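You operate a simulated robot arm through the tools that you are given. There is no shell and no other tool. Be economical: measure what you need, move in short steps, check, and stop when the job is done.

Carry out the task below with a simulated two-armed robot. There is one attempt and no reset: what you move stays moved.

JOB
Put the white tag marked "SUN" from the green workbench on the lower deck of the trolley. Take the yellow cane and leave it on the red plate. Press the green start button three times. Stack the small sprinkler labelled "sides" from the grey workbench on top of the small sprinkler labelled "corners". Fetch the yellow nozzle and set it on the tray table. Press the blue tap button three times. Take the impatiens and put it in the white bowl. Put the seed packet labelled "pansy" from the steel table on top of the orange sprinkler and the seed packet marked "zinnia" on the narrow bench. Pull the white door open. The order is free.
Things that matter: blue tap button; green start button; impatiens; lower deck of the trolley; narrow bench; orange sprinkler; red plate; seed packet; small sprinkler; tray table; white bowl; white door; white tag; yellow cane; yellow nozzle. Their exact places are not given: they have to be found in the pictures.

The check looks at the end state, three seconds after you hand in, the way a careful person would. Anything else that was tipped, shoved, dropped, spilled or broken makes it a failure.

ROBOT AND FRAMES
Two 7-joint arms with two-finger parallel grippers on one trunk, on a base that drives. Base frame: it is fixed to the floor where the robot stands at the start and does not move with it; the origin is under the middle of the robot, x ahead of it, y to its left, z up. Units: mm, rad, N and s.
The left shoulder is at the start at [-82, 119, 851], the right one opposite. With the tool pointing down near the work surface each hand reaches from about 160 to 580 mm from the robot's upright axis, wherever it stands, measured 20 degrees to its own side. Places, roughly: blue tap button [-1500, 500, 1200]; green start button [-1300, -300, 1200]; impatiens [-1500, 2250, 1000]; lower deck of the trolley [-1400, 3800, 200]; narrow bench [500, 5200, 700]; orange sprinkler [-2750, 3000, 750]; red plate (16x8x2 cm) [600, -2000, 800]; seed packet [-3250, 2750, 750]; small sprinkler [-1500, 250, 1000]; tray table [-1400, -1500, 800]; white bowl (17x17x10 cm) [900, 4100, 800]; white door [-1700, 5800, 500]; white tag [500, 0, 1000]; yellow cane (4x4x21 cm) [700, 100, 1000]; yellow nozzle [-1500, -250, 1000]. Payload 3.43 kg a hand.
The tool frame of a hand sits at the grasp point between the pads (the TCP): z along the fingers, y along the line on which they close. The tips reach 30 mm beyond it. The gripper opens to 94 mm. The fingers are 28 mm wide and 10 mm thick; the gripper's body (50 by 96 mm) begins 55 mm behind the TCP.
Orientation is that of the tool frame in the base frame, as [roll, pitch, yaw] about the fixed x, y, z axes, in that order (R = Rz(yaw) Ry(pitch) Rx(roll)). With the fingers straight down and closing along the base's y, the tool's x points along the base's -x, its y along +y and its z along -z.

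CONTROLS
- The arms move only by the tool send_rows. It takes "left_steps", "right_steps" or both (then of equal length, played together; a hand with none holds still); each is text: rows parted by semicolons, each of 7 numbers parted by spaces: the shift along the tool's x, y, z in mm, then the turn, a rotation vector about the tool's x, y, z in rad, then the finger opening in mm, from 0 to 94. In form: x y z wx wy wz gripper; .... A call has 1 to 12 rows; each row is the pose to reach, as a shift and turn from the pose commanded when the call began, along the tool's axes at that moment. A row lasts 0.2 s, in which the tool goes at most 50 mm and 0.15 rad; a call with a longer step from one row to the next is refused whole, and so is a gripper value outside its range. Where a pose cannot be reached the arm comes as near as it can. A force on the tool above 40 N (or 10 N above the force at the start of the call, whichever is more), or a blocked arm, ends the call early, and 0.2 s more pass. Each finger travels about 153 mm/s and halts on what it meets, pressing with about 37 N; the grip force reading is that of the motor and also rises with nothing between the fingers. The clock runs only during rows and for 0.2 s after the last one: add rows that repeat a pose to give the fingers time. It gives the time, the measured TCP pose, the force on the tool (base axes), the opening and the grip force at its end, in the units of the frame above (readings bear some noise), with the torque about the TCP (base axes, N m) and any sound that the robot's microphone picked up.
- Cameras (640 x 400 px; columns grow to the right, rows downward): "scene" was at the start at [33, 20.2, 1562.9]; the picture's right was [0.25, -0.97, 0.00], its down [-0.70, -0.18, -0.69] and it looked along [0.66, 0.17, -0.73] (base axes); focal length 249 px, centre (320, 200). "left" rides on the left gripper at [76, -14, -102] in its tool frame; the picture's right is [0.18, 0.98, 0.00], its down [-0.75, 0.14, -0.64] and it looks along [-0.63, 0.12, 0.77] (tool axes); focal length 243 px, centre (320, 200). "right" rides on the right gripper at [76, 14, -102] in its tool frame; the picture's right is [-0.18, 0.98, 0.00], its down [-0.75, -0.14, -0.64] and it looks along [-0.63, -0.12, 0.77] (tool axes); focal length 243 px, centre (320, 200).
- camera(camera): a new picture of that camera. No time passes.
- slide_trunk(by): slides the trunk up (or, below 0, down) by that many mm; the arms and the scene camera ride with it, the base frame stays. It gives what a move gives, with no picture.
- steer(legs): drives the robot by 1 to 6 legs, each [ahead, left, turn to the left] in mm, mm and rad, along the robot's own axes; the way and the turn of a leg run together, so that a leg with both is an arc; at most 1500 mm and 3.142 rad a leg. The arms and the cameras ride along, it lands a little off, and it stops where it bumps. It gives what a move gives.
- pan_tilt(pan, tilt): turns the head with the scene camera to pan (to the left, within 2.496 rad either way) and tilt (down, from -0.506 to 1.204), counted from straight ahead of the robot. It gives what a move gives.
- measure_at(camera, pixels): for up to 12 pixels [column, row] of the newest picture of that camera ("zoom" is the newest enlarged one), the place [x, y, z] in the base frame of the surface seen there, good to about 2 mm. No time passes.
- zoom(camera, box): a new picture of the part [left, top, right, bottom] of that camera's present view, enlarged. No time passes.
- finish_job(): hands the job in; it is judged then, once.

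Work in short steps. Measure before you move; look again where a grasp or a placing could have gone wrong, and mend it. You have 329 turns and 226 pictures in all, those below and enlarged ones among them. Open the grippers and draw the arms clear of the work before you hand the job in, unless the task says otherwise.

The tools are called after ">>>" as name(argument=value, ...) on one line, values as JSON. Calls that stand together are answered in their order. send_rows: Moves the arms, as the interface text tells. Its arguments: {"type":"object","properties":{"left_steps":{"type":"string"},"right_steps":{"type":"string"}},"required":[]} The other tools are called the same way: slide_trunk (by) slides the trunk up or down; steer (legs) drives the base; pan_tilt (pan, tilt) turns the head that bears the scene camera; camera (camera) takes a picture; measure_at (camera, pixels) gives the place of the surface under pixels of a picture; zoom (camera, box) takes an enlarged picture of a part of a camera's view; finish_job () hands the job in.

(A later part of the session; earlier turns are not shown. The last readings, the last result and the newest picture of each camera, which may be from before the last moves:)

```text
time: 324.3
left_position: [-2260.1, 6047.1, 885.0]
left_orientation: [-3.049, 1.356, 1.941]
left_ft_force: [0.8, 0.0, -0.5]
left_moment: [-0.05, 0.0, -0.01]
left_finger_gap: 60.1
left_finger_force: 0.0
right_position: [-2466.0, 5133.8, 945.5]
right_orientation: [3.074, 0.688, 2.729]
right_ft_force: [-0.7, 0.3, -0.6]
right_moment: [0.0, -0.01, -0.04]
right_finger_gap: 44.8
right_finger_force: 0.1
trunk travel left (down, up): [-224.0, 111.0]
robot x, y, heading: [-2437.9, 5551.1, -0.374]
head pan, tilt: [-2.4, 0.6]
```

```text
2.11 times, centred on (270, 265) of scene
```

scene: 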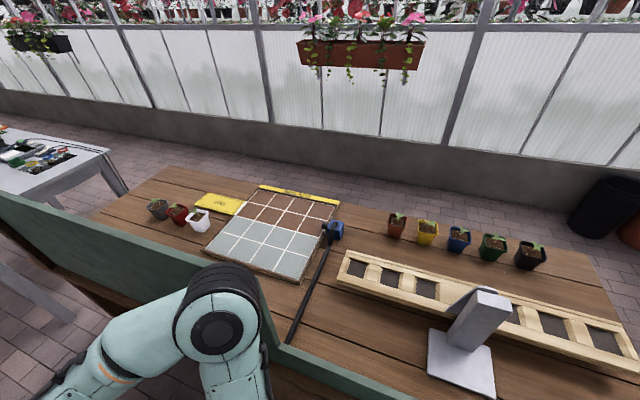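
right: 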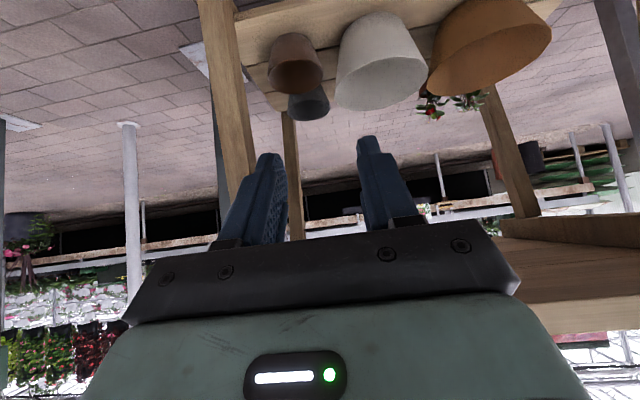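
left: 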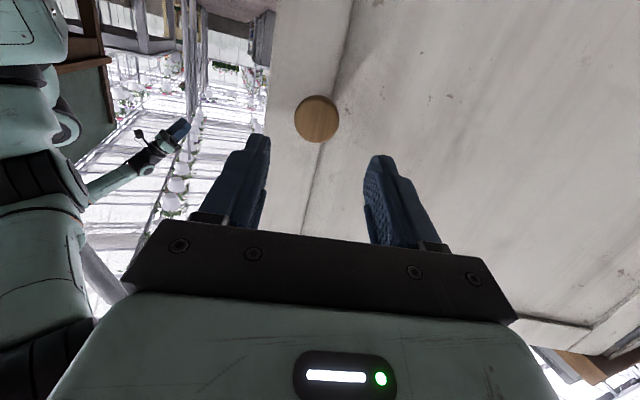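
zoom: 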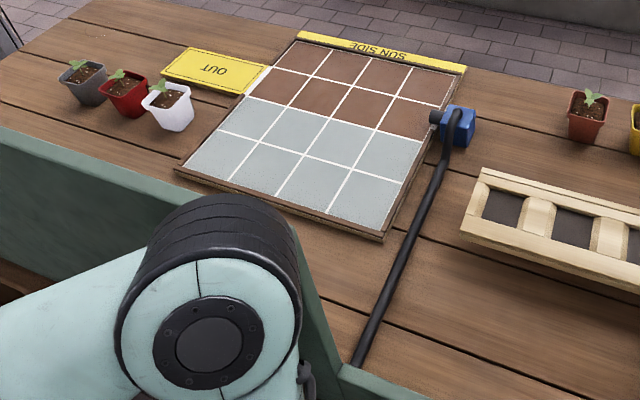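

The bench is where it was. Move away straight along -y first.

>>> steer(legs=[[100, -300, 0]])

>>> pan_tilt(pan=0.6, tilt=0.6)

>>> camera(camera="scene")

```text
time: 326.0
left_position: [-2232.8, 6019.0, 882.2]
left_orientation: [-3.018, 1.356, 1.92]
left_ft_force: [-0.4, -0.5, 0.3]
left_moment: [0.01, 0.0, -0.02]
left_finger_gap: 59.8
left_finger_force: 0.1
right_position: [-2482.7, 5115.6, 943.2]
right_orientation: [3.079, 0.681, 2.683]
right_ft_force: [0.4, -1.2, 0.5]
right_moment: [0.0, -0.02, 0.01]
right_finger_gap: 45.2
right_finger_force: 0.1
trunk travel left (down, up): [-224.0, 111.0]
robot x, y, heading: [-2437.6, 5529.2, -0.424]
head pan, tilt: [-2.4, 0.6]
stopped in leg 1: the robot was blocked; the commanded pose is now the measured one
```

```text
time: 328.6
left_position: [-2233.8, 6019.9, 878.6]
left_orientation: [-3.007, 1.361, 1.934]
left_ft_force: [-0.2, -0.2, -0.1]
left_moment: [0.0, -0.02, -0.04]
left_finger_gap: 59.8
left_finger_force: 0.0
right_position: [-2482.0, 5115.3, 943.3]
right_orientation: [3.083, 0.681, 2.689]
right_ft_force: [-0.6, 0.5, 1.1]
right_moment: [0.0, -0.04, -0.01]
right_finger_gap: 45.0
right_finger_force: 0.0
trunk travel left (down, up): [-224.0, 111.0]
robot x, y, heading: [-2442.4, 5526.6, -0.422]
head pan, tilt: [0.6, 0.6]
```

```text
112 pictures are left
```

scene: 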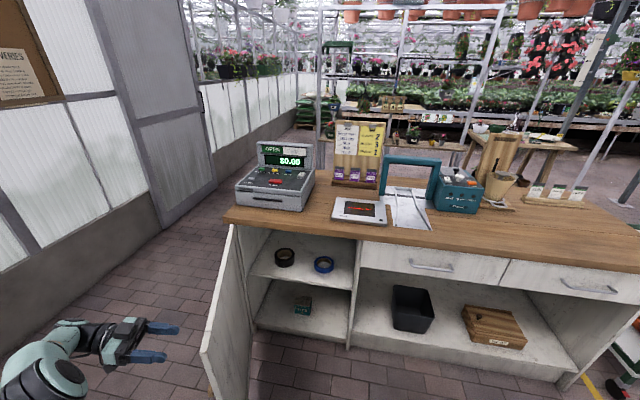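

Measure the door top height against the left hand (z 879).

>>> measure_at(camera="scene", pixels=[[232, 226], [208, 350], [215, 330], [240, 232], [130, 345], [105, 340], [230, 260]])

```text
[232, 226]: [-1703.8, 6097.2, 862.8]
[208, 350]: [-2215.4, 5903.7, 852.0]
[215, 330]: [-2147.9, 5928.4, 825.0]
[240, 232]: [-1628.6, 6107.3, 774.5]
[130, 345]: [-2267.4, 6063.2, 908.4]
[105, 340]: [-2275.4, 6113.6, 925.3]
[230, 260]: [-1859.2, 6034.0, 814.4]
```

The door's top is ~855, so the left hand must rise first. Free the right elbow by extending the right hand forward.

>>> send_rows(right_steps="-31 0 25 0 0 0 45; -62 0 50 0 0 0 45; -93 0 75 0 0 0 45; -124 0 101 0 0 0 45; -155 0 126 0 0 0 45; -186 0 151 0 0 0 45")

>>> slide_trunk(by=100)

```text
time: 330.2
left_position: [-2230.2, 6014.2, 883.0]
left_orientation: [-3.02, 1.353, 1.916]
left_ft_force: [0.0, -0.6, 0.3]
left_moment: [0.0, 0.02, -0.03]
left_finger_gap: 60.0
left_finger_force: 0.0
right_position: [-2263.5, 5013.3, 942.2]
right_orientation: [3.074, 0.681, 2.677]
right_ft_force: [-0.3, -1.2, 0.3]
right_moment: [0.0, -0.02, 0.0]
right_finger_gap: 45.1
right_finger_force: 0.0
trunk travel left (down, up): [-224.0, 111.0]
robot x, y, heading: [-2446.3, 5532.2, -0.429]
head pan, tilt: [0.6, 0.6]
stopped in row 6 (right hand): the arm was blocked; the commanded pose is now the measured one
```

```text
time: 331.7
left_position: [-2272.8, 6030.6, 880.7]
left_orientation: [-2.878, 1.298, 2.046]
left_ft_force: [0.0, -0.6, -0.6]
left_moment: [-0.03, -0.02, -0.01]
left_finger_gap: 60.3
left_finger_force: 0.1
right_position: [-2307.3, 5027.5, 903.1]
right_orientation: [3.062, 0.613, 2.666]
right_ft_force: [-0.9, -1.1, -0.3]
right_moment: [0.01, 0.01, 0.0]
right_finger_gap: 45.0
right_finger_force: 0.0
trunk travel left (down, up): [-236.0, 100.0]
robot x, y, heading: [-2422.7, 5534.1, -0.437]
head pan, tilt: [0.6, 0.6]
stopped: the arm was blocked; the commanded pose is now the measured one
```

Something still blocks. Look at the left arm and behind.

>>> pan_tilt(pan=1.5, tilt=0.9)

>>> camera(camera="scene")

>>> pan_tilt(pan=-1.7, tilt=0.9)

>>> camera(camera="scene")

```text
time: 332.9
left_position: [-2273.6, 6031.1, 881.6]
left_orientation: [-2.887, 1.3, 2.043]
left_ft_force: [-0.9, 0.1, -0.3]
left_moment: [0.0, 0.01, 0.01]
left_finger_gap: 60.0
left_finger_force: 0.1
right_position: [-2307.6, 5028.2, 906.7]
right_orientation: [3.061, 0.617, 2.667]
right_ft_force: [-0.7, 0.5, 0.0]
right_moment: [0.04, -0.02, -0.04]
right_finger_gap: 45.4
right_finger_force: 0.1
trunk travel left (down, up): [-236.0, 100.0]
robot x, y, heading: [-2419.8, 5532.8, -0.436]
head pan, tilt: [1.499, 0.901]
```

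```text
111 pictures are left
```

scene: 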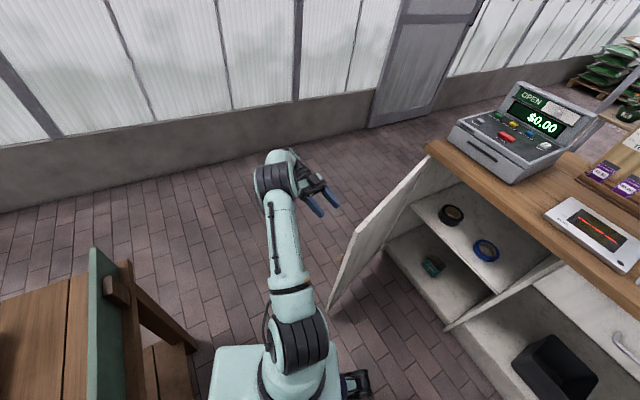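

```text
time: 335.7
left_position: [-2271.1, 6033.0, 881.1]
left_orientation: [-2.886, 1.3, 2.044]
left_ft_force: [0.2, -0.1, -0.6]
left_moment: [0.0, 0.0, 0.01]
left_finger_gap: 59.9
left_finger_force: 0.0
right_position: [-2306.6, 5029.1, 906.0]
right_orientation: [3.065, 0.619, 2.666]
right_ft_force: [1.3, -0.5, -1.0]
right_moment: [0.01, 0.01, 0.02]
right_finger_gap: 45.1
right_finger_force: 0.0
trunk travel left (down, up): [-236.0, 100.0]
robot x, y, heading: [-2420.5, 5531.6, -0.433]
head pan, tilt: [-1.7, 0.901]
```

```text
110 pictures are left
```

scene: 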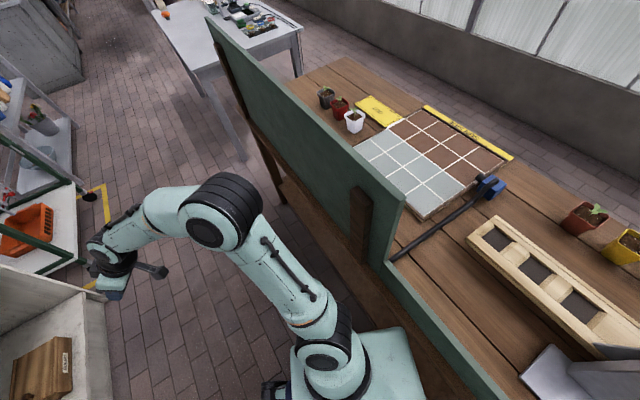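

Move the base 70 mm toward +x to free the right arm from the board, keeping the left hand outside the door.

>>> steer(legs=[[64, 30, 0]])

>>> slide_trunk(by=60)

```text
time: 336.7
left_position: [-2268.0, 6026.5, 881.5]
left_orientation: [-2.874, 1.289, 2.048]
left_ft_force: [0.0, 0.7, -0.9]
left_moment: [0.02, 0.02, 0.01]
left_finger_gap: 59.9
left_finger_force: 0.0
right_position: [-2308.3, 5023.3, 899.0]
right_orientation: [3.06, 0.608, 2.658]
right_ft_force: [0.7, -0.6, 0.9]
right_moment: [0.0, 0.02, -0.01]
right_finger_gap: 44.8
right_finger_force: 0.0
trunk travel left (down, up): [-236.0, 100.0]
robot x, y, heading: [-2422.9, 5531.9, -0.445]
head pan, tilt: [-1.7, 0.901]
stopped in leg 1: the robot was blocked; the commanded pose is now the measured one
```

```text
time: 337.9
left_position: [-2287.2, 6035.6, 878.0]
left_orientation: [-2.817, 1.257, 2.104]
left_ft_force: [-1.3, -0.2, -0.2]
left_moment: [0.05, 0.0, 0.02]
left_finger_gap: 60.3
left_finger_force: 0.1
right_position: [-2328.2, 5032.9, 877.6]
right_orientation: [3.054, 0.571, 2.654]
right_ft_force: [-0.3, 0.3, 0.1]
right_moment: [0.0, -0.01, 0.02]
right_finger_gap: 45.1
right_finger_force: 0.0
trunk travel left (down, up): [-239.0, 97.0]
robot x, y, heading: [-2417.6, 5531.3, -0.447]
head pan, tilt: [-1.7, 0.901]
stopped: the arm was blocked; the commanded pose is now the measured one
```

I suspect the left elbow presses on the door's edge. Measure it.

>>> pan_tilt(pan=1.3, tilt=1.15)

>>> camera(camera="scene")

```text
time: 340.5
left_position: [-2286.9, 6036.3, 880.0]
left_orientation: [-2.821, 1.262, 2.101]
left_ft_force: [-0.3, -0.8, -0.4]
left_moment: [0.02, 0.04, 0.04]
left_finger_gap: 59.8
left_finger_force: 0.2
right_position: [-2326.6, 5034.9, 879.8]
right_orientation: [3.056, 0.576, 2.657]
right_ft_force: [-0.1, 0.0, -0.7]
right_moment: [-0.01, -0.01, -0.01]
right_finger_gap: 44.8
right_finger_force: 0.1
trunk travel left (down, up): [-239.0, 97.0]
robot x, y, heading: [-2415.7, 5530.9, -0.445]
head pan, tilt: [1.3, 1.15]
```

```text
109 pictures are left
```

scene: 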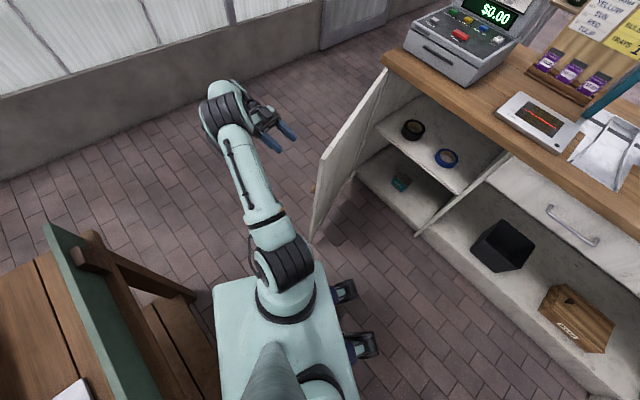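

>>> measure_at(camera="scene", pixels=[[285, 260], [265, 220], [315, 215], [318, 235], [325, 160], [240, 150], [345, 290], [370, 345], [215, 300], [180, 290]])

```text
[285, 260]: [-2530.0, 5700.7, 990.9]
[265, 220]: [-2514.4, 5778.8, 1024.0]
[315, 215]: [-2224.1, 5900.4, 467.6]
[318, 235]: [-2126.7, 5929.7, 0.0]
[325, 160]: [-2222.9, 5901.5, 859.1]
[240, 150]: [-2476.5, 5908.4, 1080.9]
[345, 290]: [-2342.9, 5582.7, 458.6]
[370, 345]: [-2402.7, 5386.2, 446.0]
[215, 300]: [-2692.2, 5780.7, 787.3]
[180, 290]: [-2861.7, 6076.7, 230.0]
```

The left arm is free; the right arm gets deflected each time. Look closely at the right arm.

>>> pan_tilt(pan=-1.9, tilt=1.15)

>>> camera(camera="scene")

```text
time: 343.2
left_position: [-2287.0, 6035.9, 878.9]
left_orientation: [-2.821, 1.261, 2.1]
left_ft_force: [0.0, -0.4, 0.5]
left_moment: [0.04, 0.01, 0.01]
left_finger_gap: 59.9
left_finger_force: 0.1
right_position: [-2325.6, 5034.3, 879.3]
right_orientation: [3.058, 0.576, 2.659]
right_ft_force: [0.4, 0.0, -0.5]
right_moment: [-0.02, 0.05, -0.02]
right_finger_gap: 44.7
right_finger_force: 0.1
trunk travel left (down, up): [-239.0, 97.0]
robot x, y, heading: [-2412.6, 5533.2, -0.444]
head pan, tilt: [-1.901, 1.15]
```

```text
108 pictures are left
```

scene: 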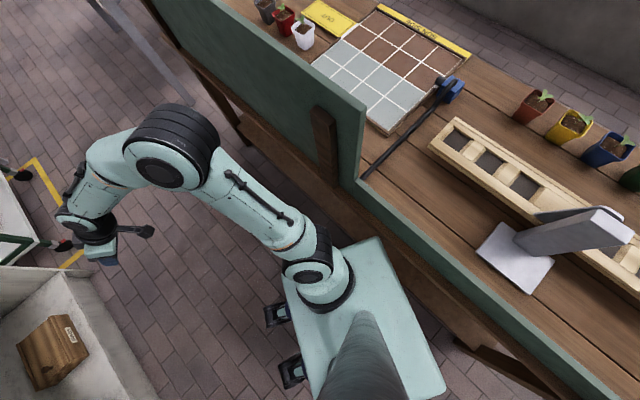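

>>> measure_at(camera="scene", pixels=[[380, 242], [320, 265], [290, 285], [360, 185], [440, 390], [400, 260], [275, 230], [170, 150], [330, 150], [310, 235]])

```text
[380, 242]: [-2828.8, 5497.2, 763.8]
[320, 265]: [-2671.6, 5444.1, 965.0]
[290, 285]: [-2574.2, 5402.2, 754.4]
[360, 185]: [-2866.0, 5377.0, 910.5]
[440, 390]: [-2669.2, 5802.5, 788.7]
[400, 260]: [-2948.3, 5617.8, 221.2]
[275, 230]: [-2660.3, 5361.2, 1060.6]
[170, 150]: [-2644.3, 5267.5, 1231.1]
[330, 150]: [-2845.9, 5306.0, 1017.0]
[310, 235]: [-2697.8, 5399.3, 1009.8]
```

The shoulder plate's rear corner (-2829, 5497, 764) seems caught under the bench edge. Lower the trunk 40 mm, then drive forward.

>>> slide_trunk(by=-40)

>>> steer(legs=[[60, 28, 0]])

```text
time: 344.1
left_position: [-2275.4, 6035.7, 842.5]
left_orientation: [-2.674, 1.232, 2.243]
left_ft_force: [-0.1, -0.2, 0.5]
left_moment: [-0.01, 0.01, 0.01]
left_finger_gap: 60.1
left_finger_force: 0.0
right_position: [-2311.2, 5033.6, 849.3]
right_orientation: [3.086, 0.53, 2.677]
right_ft_force: [0.1, -0.7, 0.1]
right_moment: [0.02, 0.03, -0.01]
right_finger_gap: 45.1
right_finger_force: 0.0
trunk travel left (down, up): [-199.0, 137.0]
robot x, y, heading: [-2456.6, 5532.1, -0.441]
head pan, tilt: [-1.901, 1.15]
```

```text
time: 344.8
left_position: [-2275.1, 6035.0, 839.8]
left_orientation: [-2.662, 1.225, 2.253]
left_ft_force: [-0.2, -0.9, 0.0]
left_moment: [-0.02, 0.0, 0.02]
left_finger_gap: 59.9
left_finger_force: 0.1
right_position: [-2310.0, 5032.3, 843.9]
right_orientation: [3.092, 0.523, 2.68]
right_ft_force: [0.1, 0.3, -0.4]
right_moment: [0.0, -0.01, 0.0]
right_finger_gap: 44.8
right_finger_force: 0.0
trunk travel left (down, up): [-199.0, 137.0]
robot x, y, heading: [-2459.5, 5531.9, -0.442]
head pan, tilt: [-1.901, 1.15]
stopped in leg 1: the robot was blocked; the commanded pose is now the measured one
```

Readings suggest the robot tilts when raising (rear plate caught). Lower the trunk back to where it was free.

>>> slide_trunk(by=-110)

>>> camera(camera="scene")

```text
time: 346.2
left_position: [-2222.6, 6041.3, 721.5]
left_orientation: [-2.517, 1.193, 2.388]
left_ft_force: [0.3, 0.5, -0.4]
left_moment: [0.03, 0.01, -0.01]
left_finger_gap: 59.8
left_finger_force: 0.0
right_position: [-2256.9, 5038.7, 736.8]
right_orientation: [3.132, 0.471, 2.7]
right_ft_force: [0.1, -0.3, -0.2]
right_moment: [0.01, 0.01, 0.03]
right_finger_gap: 44.8
right_finger_force: 0.1
trunk travel left (down, up): [-89.0, 247.0]
robot x, y, heading: [-2457.4, 5529.4, -0.443]
head pan, tilt: [-1.901, 1.15]
```

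```text
107 pictures are left
```

scene: 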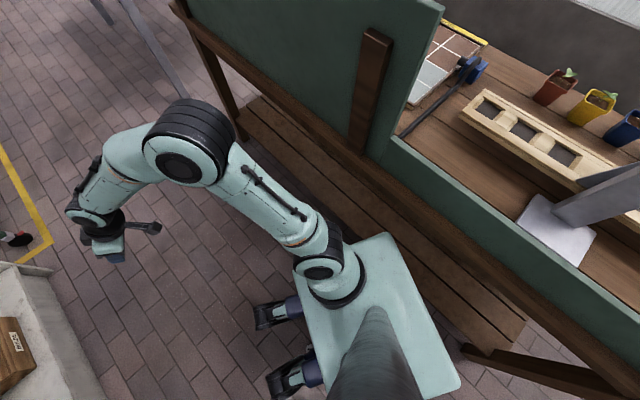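

Now try driving forward again.

>>> steer(legs=[[54, 26, 0]])

```text
time: 347.2
left_position: [-2163.0, 6042.5, 721.0]
left_orientation: [-2.517, 1.193, 2.391]
left_ft_force: [-0.2, -0.3, -0.1]
left_moment: [-0.02, 0.02, 0.0]
left_finger_gap: 60.0
left_finger_force: 0.1
right_position: [-2198.1, 5038.9, 737.6]
right_orientation: [3.131, 0.471, 2.699]
right_ft_force: [0.6, -0.2, 0.5]
right_moment: [0.03, 0.03, -0.05]
right_finger_gap: 45.1
right_finger_force: 0.1
trunk travel left (down, up): [-89.0, 247.0]
robot x, y, heading: [-2401.4, 5533.2, -0.44]
head pan, tilt: [-1.901, 1.15]
```

Free. Turn back to heading 0 (left hand swings away from the door), then raise the trunk.

>>> steer(legs=[[0, 0, 0.44]])

>>> slide_trunk(by=240)

>>> pan_tilt(pan=0.5, tilt=0.8)

>>> camera(camera="scene")

```text
time: 348.9
left_position: [-2402.8, 6092.0, 720.4]
left_orientation: [-2.52, 1.192, 2.831]
left_ft_force: [0.9, 0.2, -0.3]
left_moment: [-0.01, -0.04, 0.02]
left_finger_gap: 59.6
left_finger_force: 0.1
right_position: [-2006.4, 5170.6, 737.3]
right_orientation: [3.13, 0.47, 3.139]
right_ft_force: [-0.1, -0.4, 0.3]
right_moment: [-0.01, 0.0, -0.01]
right_finger_gap: 45.1
right_finger_force: 0.1
trunk travel left (down, up): [-89.0, 247.0]
robot x, y, heading: [-2397.3, 5533.3, -0.001]
head pan, tilt: [-1.901, 1.15]
```

```text
time: 351.4
left_position: [-2404.4, 6093.4, 959.5]
left_orientation: [-2.518, 1.193, 2.832]
left_ft_force: [-0.1, -0.3, -0.2]
left_moment: [0.04, 0.01, 0.01]
left_finger_gap: 60.2
left_finger_force: 0.0
right_position: [-2007.4, 5170.2, 976.8]
right_orientation: [3.129, 0.47, 3.141]
right_ft_force: [-0.5, -0.1, -0.7]
right_moment: [0.01, -0.01, 0.02]
right_finger_gap: 44.8
right_finger_force: 0.2
trunk travel left (down, up): [-329.0, 7.0]
robot x, y, heading: [-2395.6, 5529.0, -0.007]
head pan, tilt: [-1.901, 1.15]
```

```text
time: 353.6
left_position: [-2403.0, 6093.6, 960.1]
left_orientation: [-2.519, 1.191, 2.831]
left_ft_force: [0.5, 0.1, -0.3]
left_moment: [-0.04, 0.01, 0.0]
left_finger_gap: 60.3
left_finger_force: 0.0
right_position: [-2007.4, 5169.8, 977.4]
right_orientation: [3.132, 0.471, 3.14]
right_ft_force: [-0.4, 0.5, -0.1]
right_moment: [0.0, -0.01, -0.02]
right_finger_gap: 45.3
right_finger_force: 0.0
trunk travel left (down, up): [-329.0, 7.0]
robot x, y, heading: [-2395.9, 5529.8, -0.003]
head pan, tilt: [0.499, 0.799]
```

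```text
106 pictures are left
```

scene: 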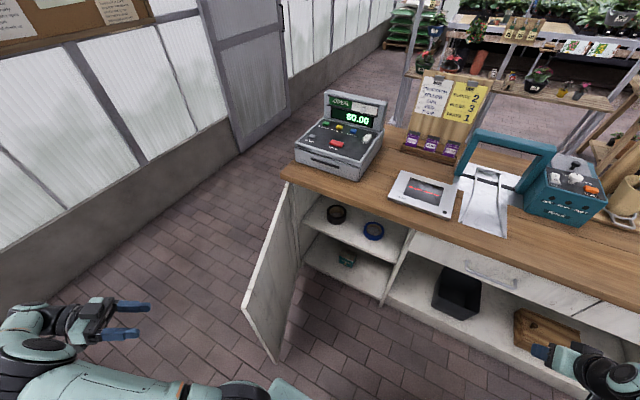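

Clear now; the door stays open. Strafe away and bring the left arm to neutral.

>>> steer(legs=[[100, -600, 0], [0, -600, 0]])

>>> send_rows(left_steps="-31 -3 34 -0.061 0.089 -0.053 60; -62 -6 67 -0.121 0.178 -0.106 60; -92 -9 101 -0.182 0.267 -0.159 60; -123 -12 134 -0.242 0.355 -0.212 60; -154 -15 168 -0.303 0.444 -0.265 60; -185 -18 201 -0.364 0.533 -0.319 60; -216 -21 235 -0.424 0.622 -0.372 60; -247 -24 269 -0.485 0.711 -0.425 60; -277 -27 302 -0.545 0.8 -0.478 60; -308 -30 336 -0.606 0.888 -0.531 60; -339 -33 369 -0.666 0.977 -0.584 60; -370 -36 403 -0.727 1.066 -0.637 60")

```text
time: 364.7
left_position: [-2306.5, 4889.7, 961.3]
left_orientation: [-2.518, 1.192, 2.835]
left_ft_force: [0.4, -0.3, 0.1]
left_moment: [0.02, 0.02, 0.02]
left_finger_gap: 59.9
left_finger_force: 0.2
right_position: [-1907.3, 3970.3, 976.9]
right_orientation: [3.132, 0.471, -3.138]
right_ft_force: [-0.4, 0.9, -0.1]
right_moment: [-0.01, 0.0, -0.01]
right_finger_gap: 44.7
right_finger_force: 0.0
trunk travel left (down, up): [-329.0, 7.0]
robot x, y, heading: [-2299.2, 4329.9, -0.002]
head pan, tilt: [0.499, 0.799]
```

```text
time: 367.3
left_position: [-1984.7, 4509.3, 1191.3]
left_orientation: [3.141, 0.001, -3.141]
left_ft_force: [0.3, -0.1, -0.3]
left_moment: [0.01, 0.0, 0.0]
left_finger_gap: 60.0
left_finger_force: 0.0
right_position: [-1905.4, 3971.2, 976.6]
right_orientation: [3.13, 0.47, -3.139]
right_ft_force: [0.4, -0.6, 0.1]
right_moment: [-0.04, 0.0, 0.01]
right_finger_gap: 44.9
right_finger_force: 0.1
trunk travel left (down, up): [-329.0, 7.0]
robot x, y, heading: [-2297.1, 4331.7, -0.002]
head pan, tilt: [0.499, 0.799]
```

Both to neutral; then turn to face the steel table.

>>> send_rows(right_steps="-1 30 -31 0 0.067 0 45; -1 60 -61 0 0.134 0 45; -2 90 -92 0 0.2 0 45; -3 120 -122 0 0.27 0 45; -4 150 -153 0 0.336 0 45; -4 180 -183 0 0.4 0 45; -5 210 -214 0 0.47 0 45")

>>> steer(legs=[[0, 0, 3.14], [0, 1150, 0]])

>>> pan_tilt(pan=0.0, tilt=0.7)

>>> camera(camera="scene")

```text
time: 368.9
left_position: [-1985.3, 4510.5, 1192.4]
left_orientation: [-3.14, 0.001, -3.139]
left_ft_force: [0.2, 0.1, -0.1]
left_moment: [0.01, 0.0, 0.02]
left_finger_gap: 59.8
left_finger_force: 0.0
right_position: [-2001.6, 4178.5, 1171.0]
right_orientation: [3.133, 0.0, -3.138]
right_ft_force: [-0.3, 0.0, 0.5]
right_moment: [-0.03, 0.03, -0.01]
right_finger_gap: 44.9
right_finger_force: 0.1
trunk travel left (down, up): [-329.0, 7.0]
robot x, y, heading: [-2301.7, 4330.7, 0.001]
head pan, tilt: [0.499, 0.799]
```

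```text
time: 386.6
left_position: [-2623.4, 2992.8, 1190.8]
left_orientation: [-3.138, 0.002, -0.008]
left_ft_force: [0.2, 0.2, 0.2]
left_moment: [0.02, -0.02, 0.01]
left_finger_gap: 60.0
left_finger_force: 0.0
right_position: [-2606.6, 3324.9, 1172.7]
right_orientation: [3.13, 0.002, -0.003]
right_ft_force: [-0.6, -0.8, 0.6]
right_moment: [-0.01, 0.0, 0.02]
right_finger_gap: 44.9
right_finger_force: 0.0
trunk travel left (down, up): [-329.0, 7.0]
robot x, y, heading: [-2313.6, 3171.6, 3.131]
head pan, tilt: [0.499, 0.799]
```

```text
time: 387.6
left_position: [-2623.1, 2993.1, 1190.7]
left_orientation: [-3.141, 0.002, -0.007]
left_ft_force: [-0.1, 0.1, 0.0]
left_moment: [-0.03, -0.03, -0.05]
left_finger_gap: 60.1
left_finger_force: 0.0
right_position: [-2605.7, 3324.8, 1172.2]
right_orientation: [3.132, 0.002, -0.002]
right_ft_force: [-0.3, 0.3, 0.0]
right_moment: [0.0, 0.0, -0.02]
right_finger_gap: 45.2
right_finger_force: 0.0
trunk travel left (down, up): [-329.0, 7.0]
robot x, y, heading: [-2310.5, 3176.3, 3.136]
head pan, tilt: [0.0, 0.7]
```

```text
105 pictures are left
```

scene: 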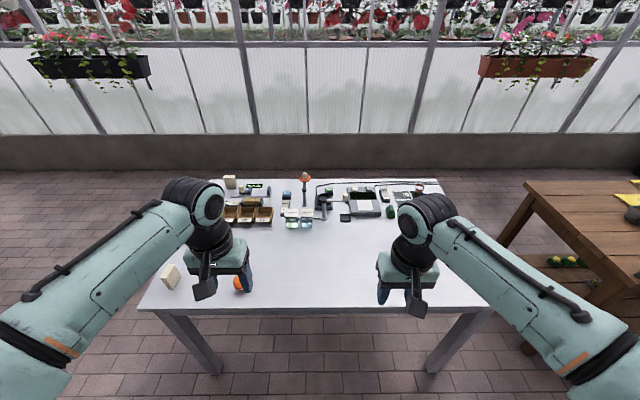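

>>> zoom(camera="scene", box=[200, 165, 440, 300])

>>> camera(camera="left")

```text
2.67 times, centred on (320, 232) of scene
```

zoom: 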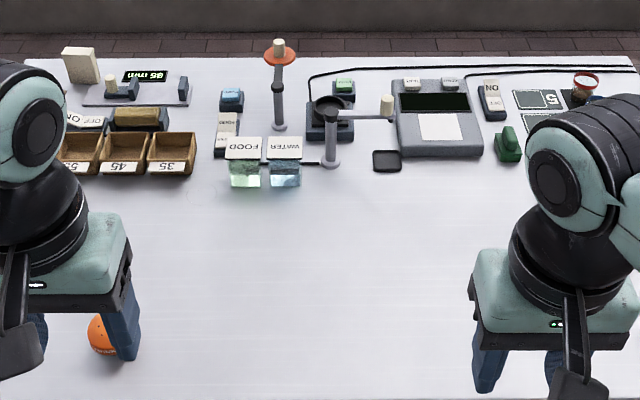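

```text
103 pictures are left
```

left: 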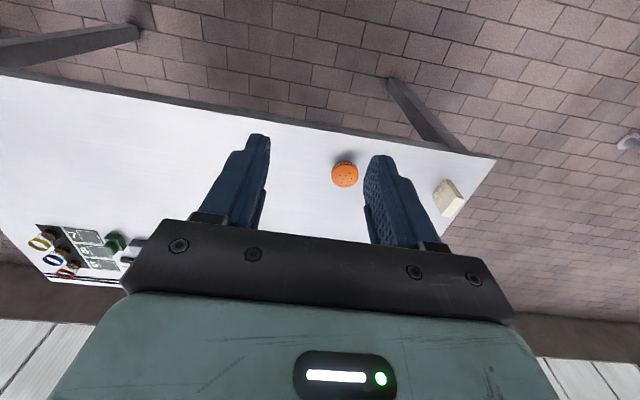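

I need closer looks: find the seed packets near (-3250, 2750) and the orange sprinkler.

>>> measure_at(camera="zoom", pixels=[[80, 65], [105, 335], [140, 118], [145, 75], [95, 155], [232, 98], [280, 55], [585, 85], [245, 150], [230, 130]])

>>> zoom(camera="scene", box=[215, 165, 345, 240])

```text
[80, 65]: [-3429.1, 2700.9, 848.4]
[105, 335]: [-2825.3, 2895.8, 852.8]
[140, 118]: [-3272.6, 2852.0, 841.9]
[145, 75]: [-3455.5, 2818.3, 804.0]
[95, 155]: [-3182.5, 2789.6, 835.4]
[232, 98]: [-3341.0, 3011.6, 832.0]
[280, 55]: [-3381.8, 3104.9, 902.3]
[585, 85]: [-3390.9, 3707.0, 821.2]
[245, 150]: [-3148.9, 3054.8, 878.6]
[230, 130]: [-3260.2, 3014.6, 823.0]
```

```text
4.92 times, centred on (280, 202) of scene
```

zoom: 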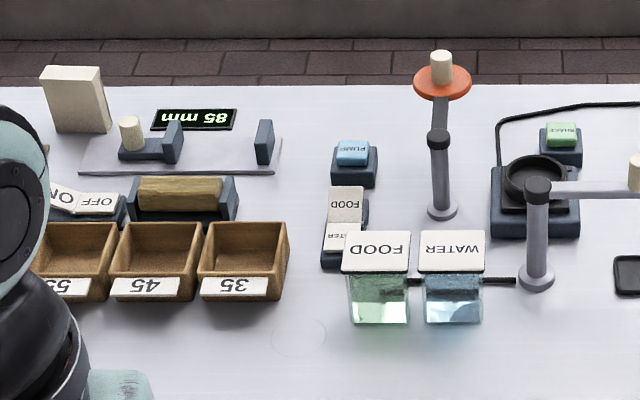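

The packets are probably hidden by the left arm. Shift left 400 mm so that part of the table is between the arms.

>>> steer(legs=[[0, 400, 0]])

>>> zoom(camera="scene", box=[200, 160, 460, 310])

```text
time: 391.6
left_position: [-2627.0, 2591.5, 1191.1]
left_orientation: [-3.139, 0.004, -0.008]
left_ft_force: [-0.5, -0.6, -0.1]
left_moment: [0.02, -0.03, -0.05]
left_finger_gap: 60.0
left_finger_force: 0.2
right_position: [-2610.2, 2924.7, 1171.3]
right_orientation: [3.131, 0.001, -0.003]
right_ft_force: [0.2, -0.5, 0.0]
right_moment: [0.01, -0.01, 0.02]
right_finger_gap: 44.8
right_finger_force: 0.1
trunk travel left (down, up): [-329.0, 7.0]
robot x, y, heading: [-2312.4, 2768.8, 3.134]
head pan, tilt: [0.0, 0.7]
```

```text
2.46 times, centred on (330, 235) of scene
```

zoom: 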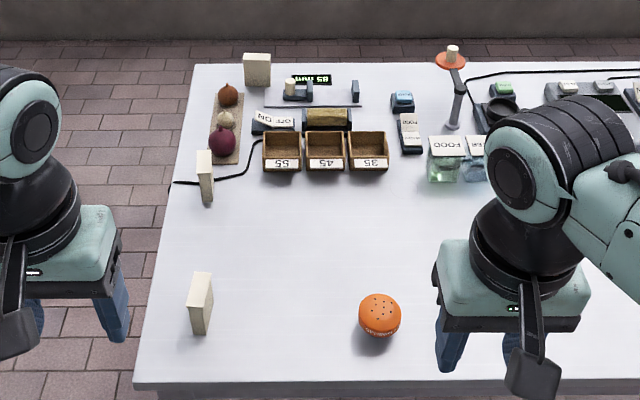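

Three cream packets stand at (257,70), (205,175), (200,302). Measure them and zoom to read.

>>> measure_at(camera="zoom", pixels=[[257, 60], [257, 75], [198, 152], [205, 180], [210, 160], [191, 275], [200, 310], [212, 280], [205, 270], [378, 315], [378, 298], [150, 375]])

>>> zoom(camera="scene", box=[255, 205, 345, 310])

```text
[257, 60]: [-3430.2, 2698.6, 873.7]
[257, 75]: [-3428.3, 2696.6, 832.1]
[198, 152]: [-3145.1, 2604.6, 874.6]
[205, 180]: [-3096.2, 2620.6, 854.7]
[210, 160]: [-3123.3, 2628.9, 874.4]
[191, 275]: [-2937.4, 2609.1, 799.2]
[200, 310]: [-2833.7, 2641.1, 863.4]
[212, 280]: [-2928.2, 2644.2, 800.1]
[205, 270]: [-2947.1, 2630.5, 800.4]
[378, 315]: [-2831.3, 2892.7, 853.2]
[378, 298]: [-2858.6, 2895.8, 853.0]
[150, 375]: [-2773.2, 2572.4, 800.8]
```

```text
3.81 times, centred on (300, 258) of scene
```

zoom: 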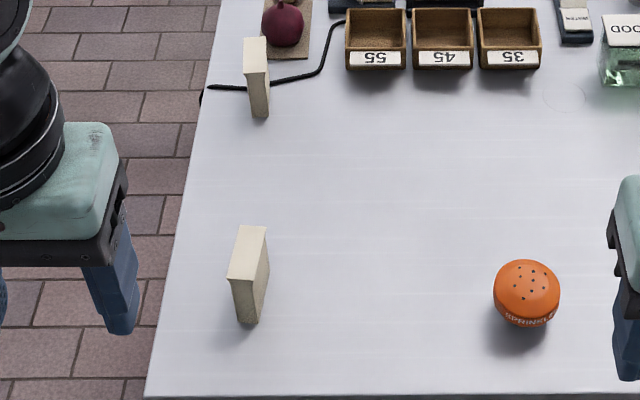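

Labels must be on the far faces. I drive left past the table's end and look back at the packets.

>>> steer(legs=[[0, 700, 0]])

>>> pan_tilt(pan=-0.7, tilt=0.6)

>>> camera(camera="scene")

```text
time: 398.2
left_position: [-2637.0, 1896.1, 1190.8]
left_orientation: [-3.139, 0.002, -0.01]
left_ft_force: [0.2, 0.2, 0.8]
left_moment: [0.01, 0.02, 0.01]
left_finger_gap: 60.1
left_finger_force: 0.0
right_position: [-2615.4, 2227.5, 1170.7]
right_orientation: [3.129, 0.003, -0.006]
right_ft_force: [0.4, 0.2, 0.2]
right_moment: [0.01, -0.02, -0.02]
right_finger_gap: 45.1
right_finger_force: 0.0
trunk travel left (down, up): [-329.0, 7.0]
robot x, y, heading: [-2321.8, 2074.1, 3.125]
head pan, tilt: [0.0, 0.7]
```

```text
time: 399.3
left_position: [-2635.3, 1894.5, 1190.3]
left_orientation: [-3.14, 0.002, -0.013]
left_ft_force: [0.0, 1.0, -0.5]
left_moment: [-0.02, 0.01, 0.01]
left_finger_gap: 60.2
left_finger_force: 0.0
right_position: [-2616.2, 2227.0, 1171.1]
right_orientation: [3.131, 0.001, -0.006]
right_ft_force: [0.8, -0.1, 0.0]
right_moment: [-0.02, -0.03, 0.0]
right_finger_gap: 45.2
right_finger_force: 0.0
trunk travel left (down, up): [-329.0, 7.0]
robot x, y, heading: [-2322.7, 2072.2, 3.13]
head pan, tilt: [-0.7, 0.6]
```

```text
99 pictures are left
```

scene: 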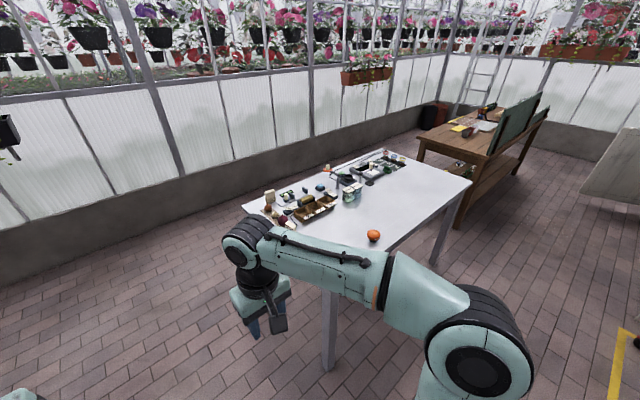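

The table's end at y≈2570 is a good place to work from. Turn to face +y and strafe to it.

>>> steer(legs=[[0, 0, -1.56], [0, 650, 0]])

>>> pan_tilt(pan=0.0, tilt=0.7)

>>> camera(camera="scene")

>>> zoom(camera="scene", box=[200, 130, 440, 280])

```text
time: 409.2
left_position: [-3150.9, 2377.8, 1190.3]
left_orientation: [-3.14, 0.003, -1.558]
left_ft_force: [-0.2, 0.7, -0.1]
left_moment: [-0.01, 0.02, -0.01]
left_finger_gap: 60.0
left_finger_force: 0.1
right_position: [-2819.0, 2366.3, 1170.9]
right_orientation: [3.131, 0.001, -1.555]
right_ft_force: [0.9, 0.4, -0.3]
right_moment: [0.03, -0.01, 0.0]
right_finger_gap: 45.1
right_finger_force: 0.0
trunk travel left (down, up): [-329.0, 7.0]
robot x, y, heading: [-2965.0, 2065.6, 1.578]
head pan, tilt: [-0.7, 0.6]
```

```text
time: 410.2
left_position: [-3150.9, 2377.6, 1191.0]
left_orientation: [-3.141, 0.002, -1.558]
left_ft_force: [0.1, 0.3, 0.0]
left_moment: [0.01, 0.01, 0.0]
left_finger_gap: 60.0
left_finger_force: 0.1
right_position: [-2818.2, 2365.8, 1171.5]
right_orientation: [3.132, 0.002, -1.555]
right_ft_force: [1.0, 0.5, 0.3]
right_moment: [-0.03, 0.01, -0.01]
right_finger_gap: 44.8
right_finger_force: 0.1
trunk travel left (down, up): [-329.0, 7.0]
robot x, y, heading: [-2968.6, 2066.6, 1.583]
head pan, tilt: [0.0, 0.7]
```

```text
98 pictures are left
```

scene: 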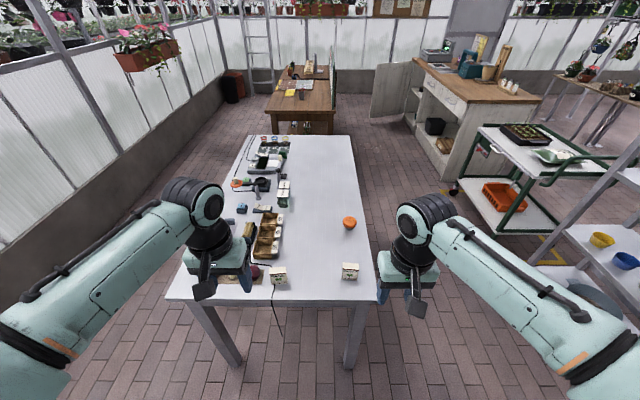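

```text
2.67 times, centred on (320, 205) of scene
```

zoom: 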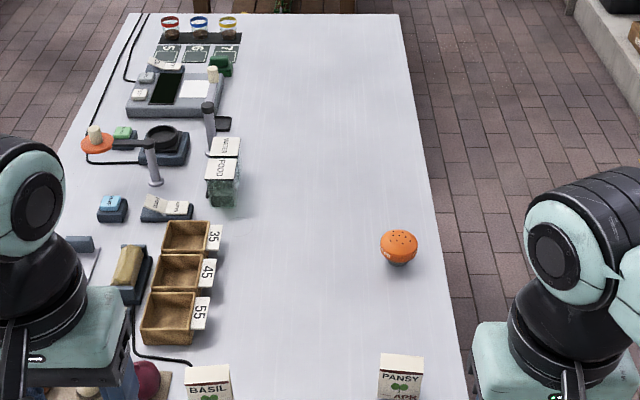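

PANSY is the right-hand packet, BASIL the middle one. Measure PANSY and the sprinkler's top.

>>> zoom(camera="scene", box=[300, 200, 400, 300])

>>> measure_at(camera="zoom", pixels=[[262, 258], [331, 258], [295, 258], [295, 290], [300, 310], [262, 290], [325, 290], [320, 85], [300, 90], [340, 90], [320, 70], [320, 115]])

```text
4.00 times, centred on (350, 250) of scene
```

zoom: 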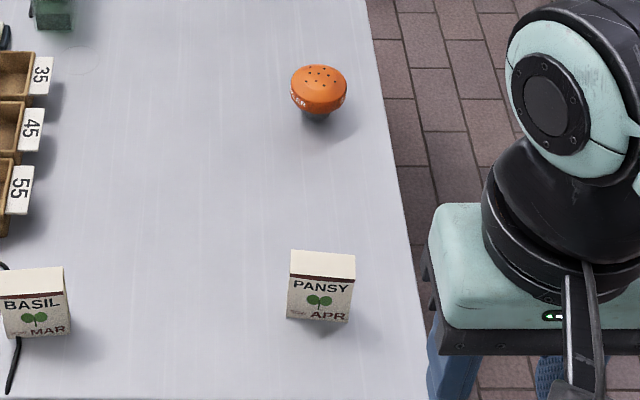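

```text
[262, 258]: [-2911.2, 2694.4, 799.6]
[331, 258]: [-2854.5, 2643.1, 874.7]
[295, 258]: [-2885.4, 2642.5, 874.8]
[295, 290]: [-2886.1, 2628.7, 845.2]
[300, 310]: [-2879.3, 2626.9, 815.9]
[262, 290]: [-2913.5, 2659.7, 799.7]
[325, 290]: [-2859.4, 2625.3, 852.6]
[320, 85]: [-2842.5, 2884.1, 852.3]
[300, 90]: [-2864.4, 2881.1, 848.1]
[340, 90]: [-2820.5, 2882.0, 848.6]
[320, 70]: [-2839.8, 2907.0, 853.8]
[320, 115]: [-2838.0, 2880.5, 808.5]
```

Plan: grip PANSY from the front with a level hand by its 55 mm sides, then turn the hand down to lay it flat on the sprinkler. First shift the base left and prepare the right hand.

>>> steer(legs=[[0, 195, -0.008]])

>>> send_rows(right_steps="-20 -25 28 0 -0.13 0 80; -40 -50 56 0 -0.26 0 80; -60 -75 85 0 -0.39 0 80; -80 -100 113 0 -0.52 0 80; -100 -125 141 0 -0.65 0 80; -120 -150 170 0 -0.785 0 80; -120 -150 170 0 -0.785 0 80")

```text
time: 412.6
left_position: [-3342.2, 2379.3, 1190.7]
left_orientation: [-3.139, 0.003, -1.568]
left_ft_force: [-0.8, 0.1, 0.3]
left_moment: [0.02, 0.03, 0.0]
left_finger_gap: 60.0
left_finger_force: 0.1
right_position: [-3009.4, 2364.0, 1171.5]
right_orientation: [3.131, 0.001, -1.566]
right_ft_force: [0.1, -0.4, -1.2]
right_moment: [0.0, 0.01, 0.01]
right_finger_gap: 44.9
right_finger_force: 0.1
trunk travel left (down, up): [-329.0, 7.0]
robot x, y, heading: [-3157.1, 2061.5, 1.569]
head pan, tilt: [0.0, 0.7]
```

```text
time: 414.2
left_position: [-3342.4, 2378.5, 1191.6]
left_orientation: [-3.14, 0.002, -1.569]
left_ft_force: [-0.3, -0.4, 0.3]
left_moment: [0.02, 0.01, 0.05]
left_finger_gap: 60.2
left_finger_force: 0.1
right_position: [-2862.1, 2484.5, 1000.8]
right_orientation: [3.126, 0.788, -1.575]
right_ft_force: [0.6, -0.2, 0.5]
right_moment: [0.03, 0.0, 0.01]
right_finger_gap: 79.8
right_finger_force: 0.0
right hand out of reach, approached as far as the arm can: row 6
trunk travel left (down, up): [-329.0, 7.0]
robot x, y, heading: [-3160.6, 2063.2, 1.568]
head pan, tilt: [0.0, 0.7]
```

Level the hand and lower it in front of the packet.

>>> send_rows(right_steps="12 0 25 0 -0.13 0 80; 25 0 51 0 -0.26 0 80; 37 0 76 0 -0.39 0 80; 49 0 101 0 -0.52 0 80; 62 0 127 0 -0.65 0 80; 74 0 152 0 -0.785 0 80; 74 0 152 0 -0.785 0 80")

>>> camera(camera="right")

>>> camera(camera="scene")

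```text
time: 415.8
left_position: [-3341.4, 2378.4, 1190.5]
left_orientation: [-3.139, 0.003, -1.568]
left_ft_force: [-0.8, -0.2, 0.4]
left_moment: [-0.02, -0.01, 0.0]
left_finger_gap: 59.9
left_finger_force: 0.2
right_position: [-2863.1, 2539.1, 841.6]
right_orientation: [1.326, 1.561, 2.905]
right_ft_force: [0.6, 0.6, 0.0]
right_moment: [0.01, 0.0, 0.01]
right_finger_gap: 80.2
right_finger_force: 0.1
trunk travel left (down, up): [-329.0, 7.0]
robot x, y, heading: [-3160.3, 2065.1, 1.57]
head pan, tilt: [0.0, 0.7]
```

```text
95 pictures are left
```

right: 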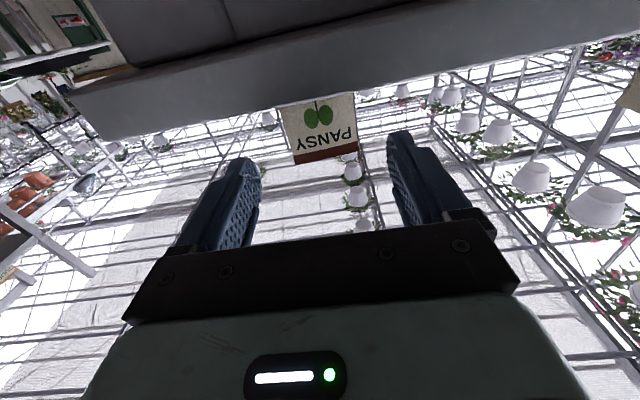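

```text
94 pictures are left
```

scene: 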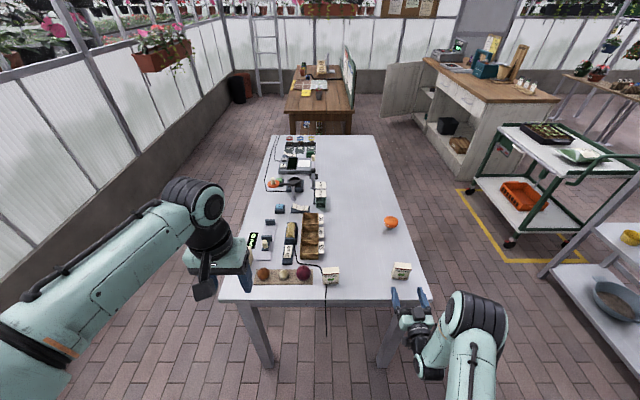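

Measure the packet from the hand camera.

>>> measure_at(camera="right", pixels=[[290, 130], [353, 125], [325, 157], [300, 160], [320, 110], [320, 97]])

```text
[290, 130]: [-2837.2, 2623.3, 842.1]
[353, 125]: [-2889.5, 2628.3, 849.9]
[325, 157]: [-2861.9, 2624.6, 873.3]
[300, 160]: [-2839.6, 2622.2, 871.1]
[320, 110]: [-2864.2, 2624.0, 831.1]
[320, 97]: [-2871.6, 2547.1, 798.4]
```

Advance 85 mm and close on the packet's sides.

>>> send_rows(right_steps="0 0 30 0 0 0 80; 0 0 60 0 0 0 80; 0 0 85 0 0 0 80; 0 0 85 0 0 0 60; 0 0 85 0 0 0 40; 0 0 85 0 0 0 40; 0 0 85 0 0 0 40")

>>> camera(camera="right")

```text
time: 417.4
left_position: [-3341.5, 2379.7, 1191.7]
left_orientation: [-3.141, 0.002, -1.569]
left_ft_force: [-0.7, 0.3, -0.9]
left_moment: [0.0, 0.03, 0.0]
left_finger_gap: 60.3
left_finger_force: 0.0
right_position: [-2864.2, 2623.8, 840.8]
right_orientation: [1.433, 1.56, 3.008]
right_ft_force: [1.1, -0.2, 1.9]
right_moment: [0.03, -0.03, 0.0]
right_finger_gap: 60.8
right_finger_force: 37.3
trunk travel left (down, up): [-329.0, 7.0]
robot x, y, heading: [-3159.4, 2064.3, 1.567]
head pan, tilt: [0.0, 0.7]
```

```text
93 pictures are left
```

right: 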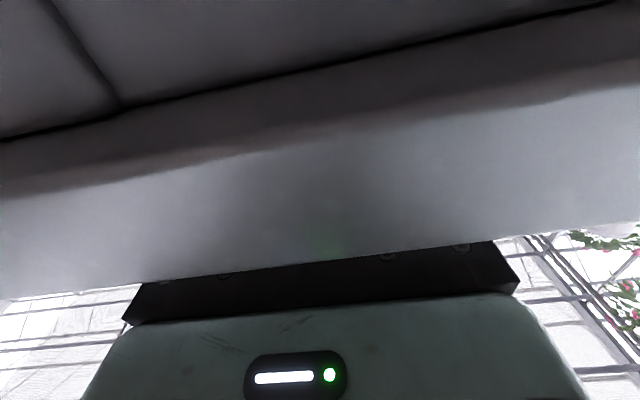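

Gripped (60.8). Lift 130 mm.

>>> send_rows(right_steps="-30 0 0 0 0 0 40; -65 0 0 0 0 0 40; -100 0 -10 0 0 0 40; -130 0 -40 0 0 0 40; -160 0 -80 0 0 0 40")

>>> camera(camera="right")

```text
time: 418.6
left_position: [-3342.1, 2377.4, 1190.7]
left_orientation: [-3.141, 0.002, -1.571]
left_ft_force: [0.3, -0.4, 0.0]
left_moment: [0.03, 0.02, -0.01]
left_finger_gap: 60.1
left_finger_force: 0.1
right_position: [-2861.8, 2544.4, 1000.4]
right_orientation: [1.486, 1.558, 3.061]
right_ft_force: [-0.3, 0.4, -0.2]
right_moment: [0.03, -0.01, 0.0]
right_finger_gap: 60.9
right_finger_force: 36.7
trunk travel left (down, up): [-329.0, 7.0]
robot x, y, heading: [-3160.8, 2065.7, 1.569]
head pan, tilt: [0.0, 0.7]
```

```text
92 pictures are left
```

right: 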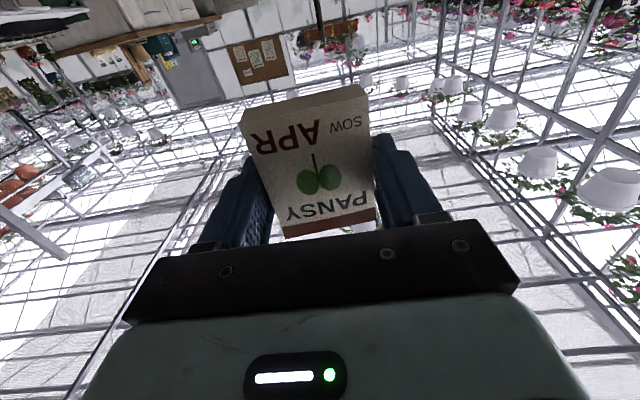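

Turn the hand to point straight down.

>>> send_rows(right_steps="0 0 0 0 0.143 0 40; 0 0 0 0 0.286 0 40; 0 0 0 0 0.429 0 40; 0 0 0 0 0.572 0 40; 0 0 0 0 0.715 0 40; 0 0 0 0 0.858 0 40; 0 0 0 0 1.0 0 40; 0 0 0 0 1.143 0 40; 0 0 0 0 1.286 0 40; 0 0 0 0 1.429 0 40; 0 0 0 0 1.56 0 40; 0 0 0 0 1.56 0 40")

>>> steer(legs=[[230, -130, 0]])

>>> camera(camera="scene")

```text
time: 421.2
left_position: [-3340.6, 2378.1, 1191.1]
left_orientation: [-3.14, 0.002, -1.571]
left_ft_force: [-0.4, 0.2, 0.4]
left_moment: [0.0, 0.0, -0.01]
left_finger_gap: 60.1
left_finger_force: 0.2
right_position: [-2862.0, 2543.6, 1001.0]
right_orientation: [3.132, 0.01, -1.565]
right_ft_force: [-0.8, -0.6, -0.4]
right_moment: [0.02, 0.02, 0.02]
right_finger_gap: 58.0
right_finger_force: 37.3
trunk travel left (down, up): [-329.0, 7.0]
robot x, y, heading: [-3163.4, 2064.7, 1.571]
head pan, tilt: [0.0, 0.7]
```

```text
time: 423.1
left_position: [-3211.4, 2608.3, 1191.3]
left_orientation: [-3.139, 0.002, -1.571]
left_ft_force: [-0.2, 0.5, -0.3]
left_moment: [-0.01, -0.02, -0.03]
left_finger_gap: 60.0
left_finger_force: 0.0
right_position: [-2731.0, 2773.6, 999.3]
right_orientation: [3.13, 0.013, -1.567]
right_ft_force: [0.7, 0.0, -0.3]
right_moment: [-0.01, 0.02, 0.02]
right_finger_gap: 58.0
right_finger_force: 37.0
trunk travel left (down, up): [-329.0, 7.0]
robot x, y, heading: [-3032.1, 2295.6, 1.57]
head pan, tilt: [0.0, 0.7]
```

```text
91 pictures are left
```

scene: 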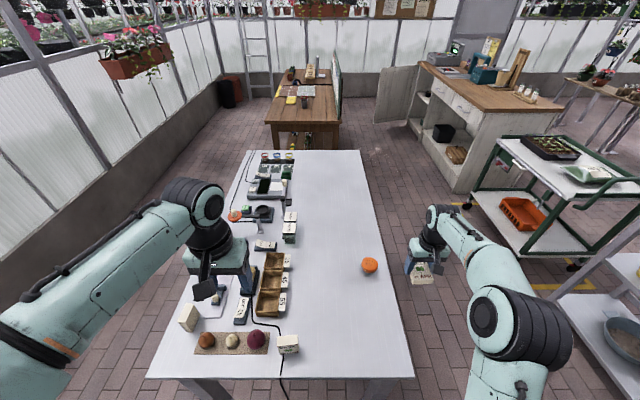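

Re-measure the sprinkler's cap and the packet's pose in the hand.

>>> zoom(camera="scene", box=[330, 235, 450, 300])

>>> measure_at(camera="zoom", pixels=[[210, 150], [170, 160], [250, 160], [210, 130], [210, 175], [190, 150], [230, 150], [475, 215], [440, 215], [515, 215], [478, 232]])

>>> camera(camera="right")

```text
5.33 times, centred on (390, 268) of scene
```

zoom: 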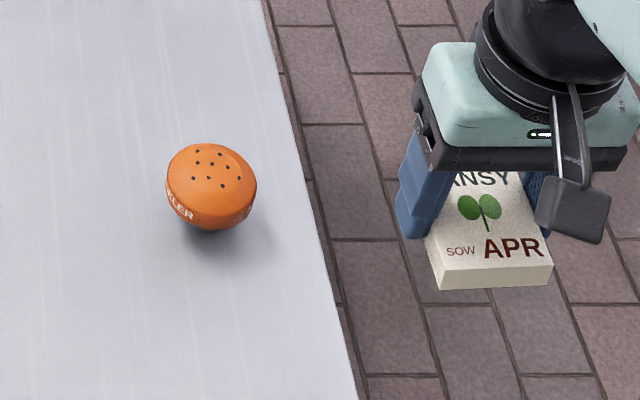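

```text
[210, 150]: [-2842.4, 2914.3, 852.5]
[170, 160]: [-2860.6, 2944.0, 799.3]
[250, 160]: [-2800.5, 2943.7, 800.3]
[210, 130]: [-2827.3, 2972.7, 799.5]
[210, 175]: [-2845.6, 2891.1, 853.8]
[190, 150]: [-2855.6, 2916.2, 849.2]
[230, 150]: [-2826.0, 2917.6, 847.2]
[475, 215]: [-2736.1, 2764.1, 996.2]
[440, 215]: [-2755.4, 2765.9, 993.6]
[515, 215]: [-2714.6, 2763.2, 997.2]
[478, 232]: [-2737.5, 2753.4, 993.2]
```

```text
89 pictures are left
```

right: 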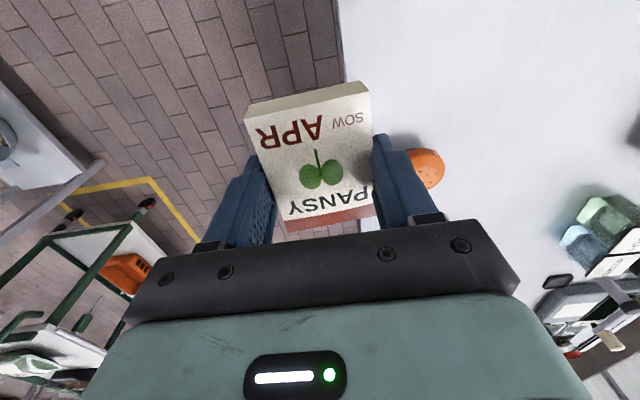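

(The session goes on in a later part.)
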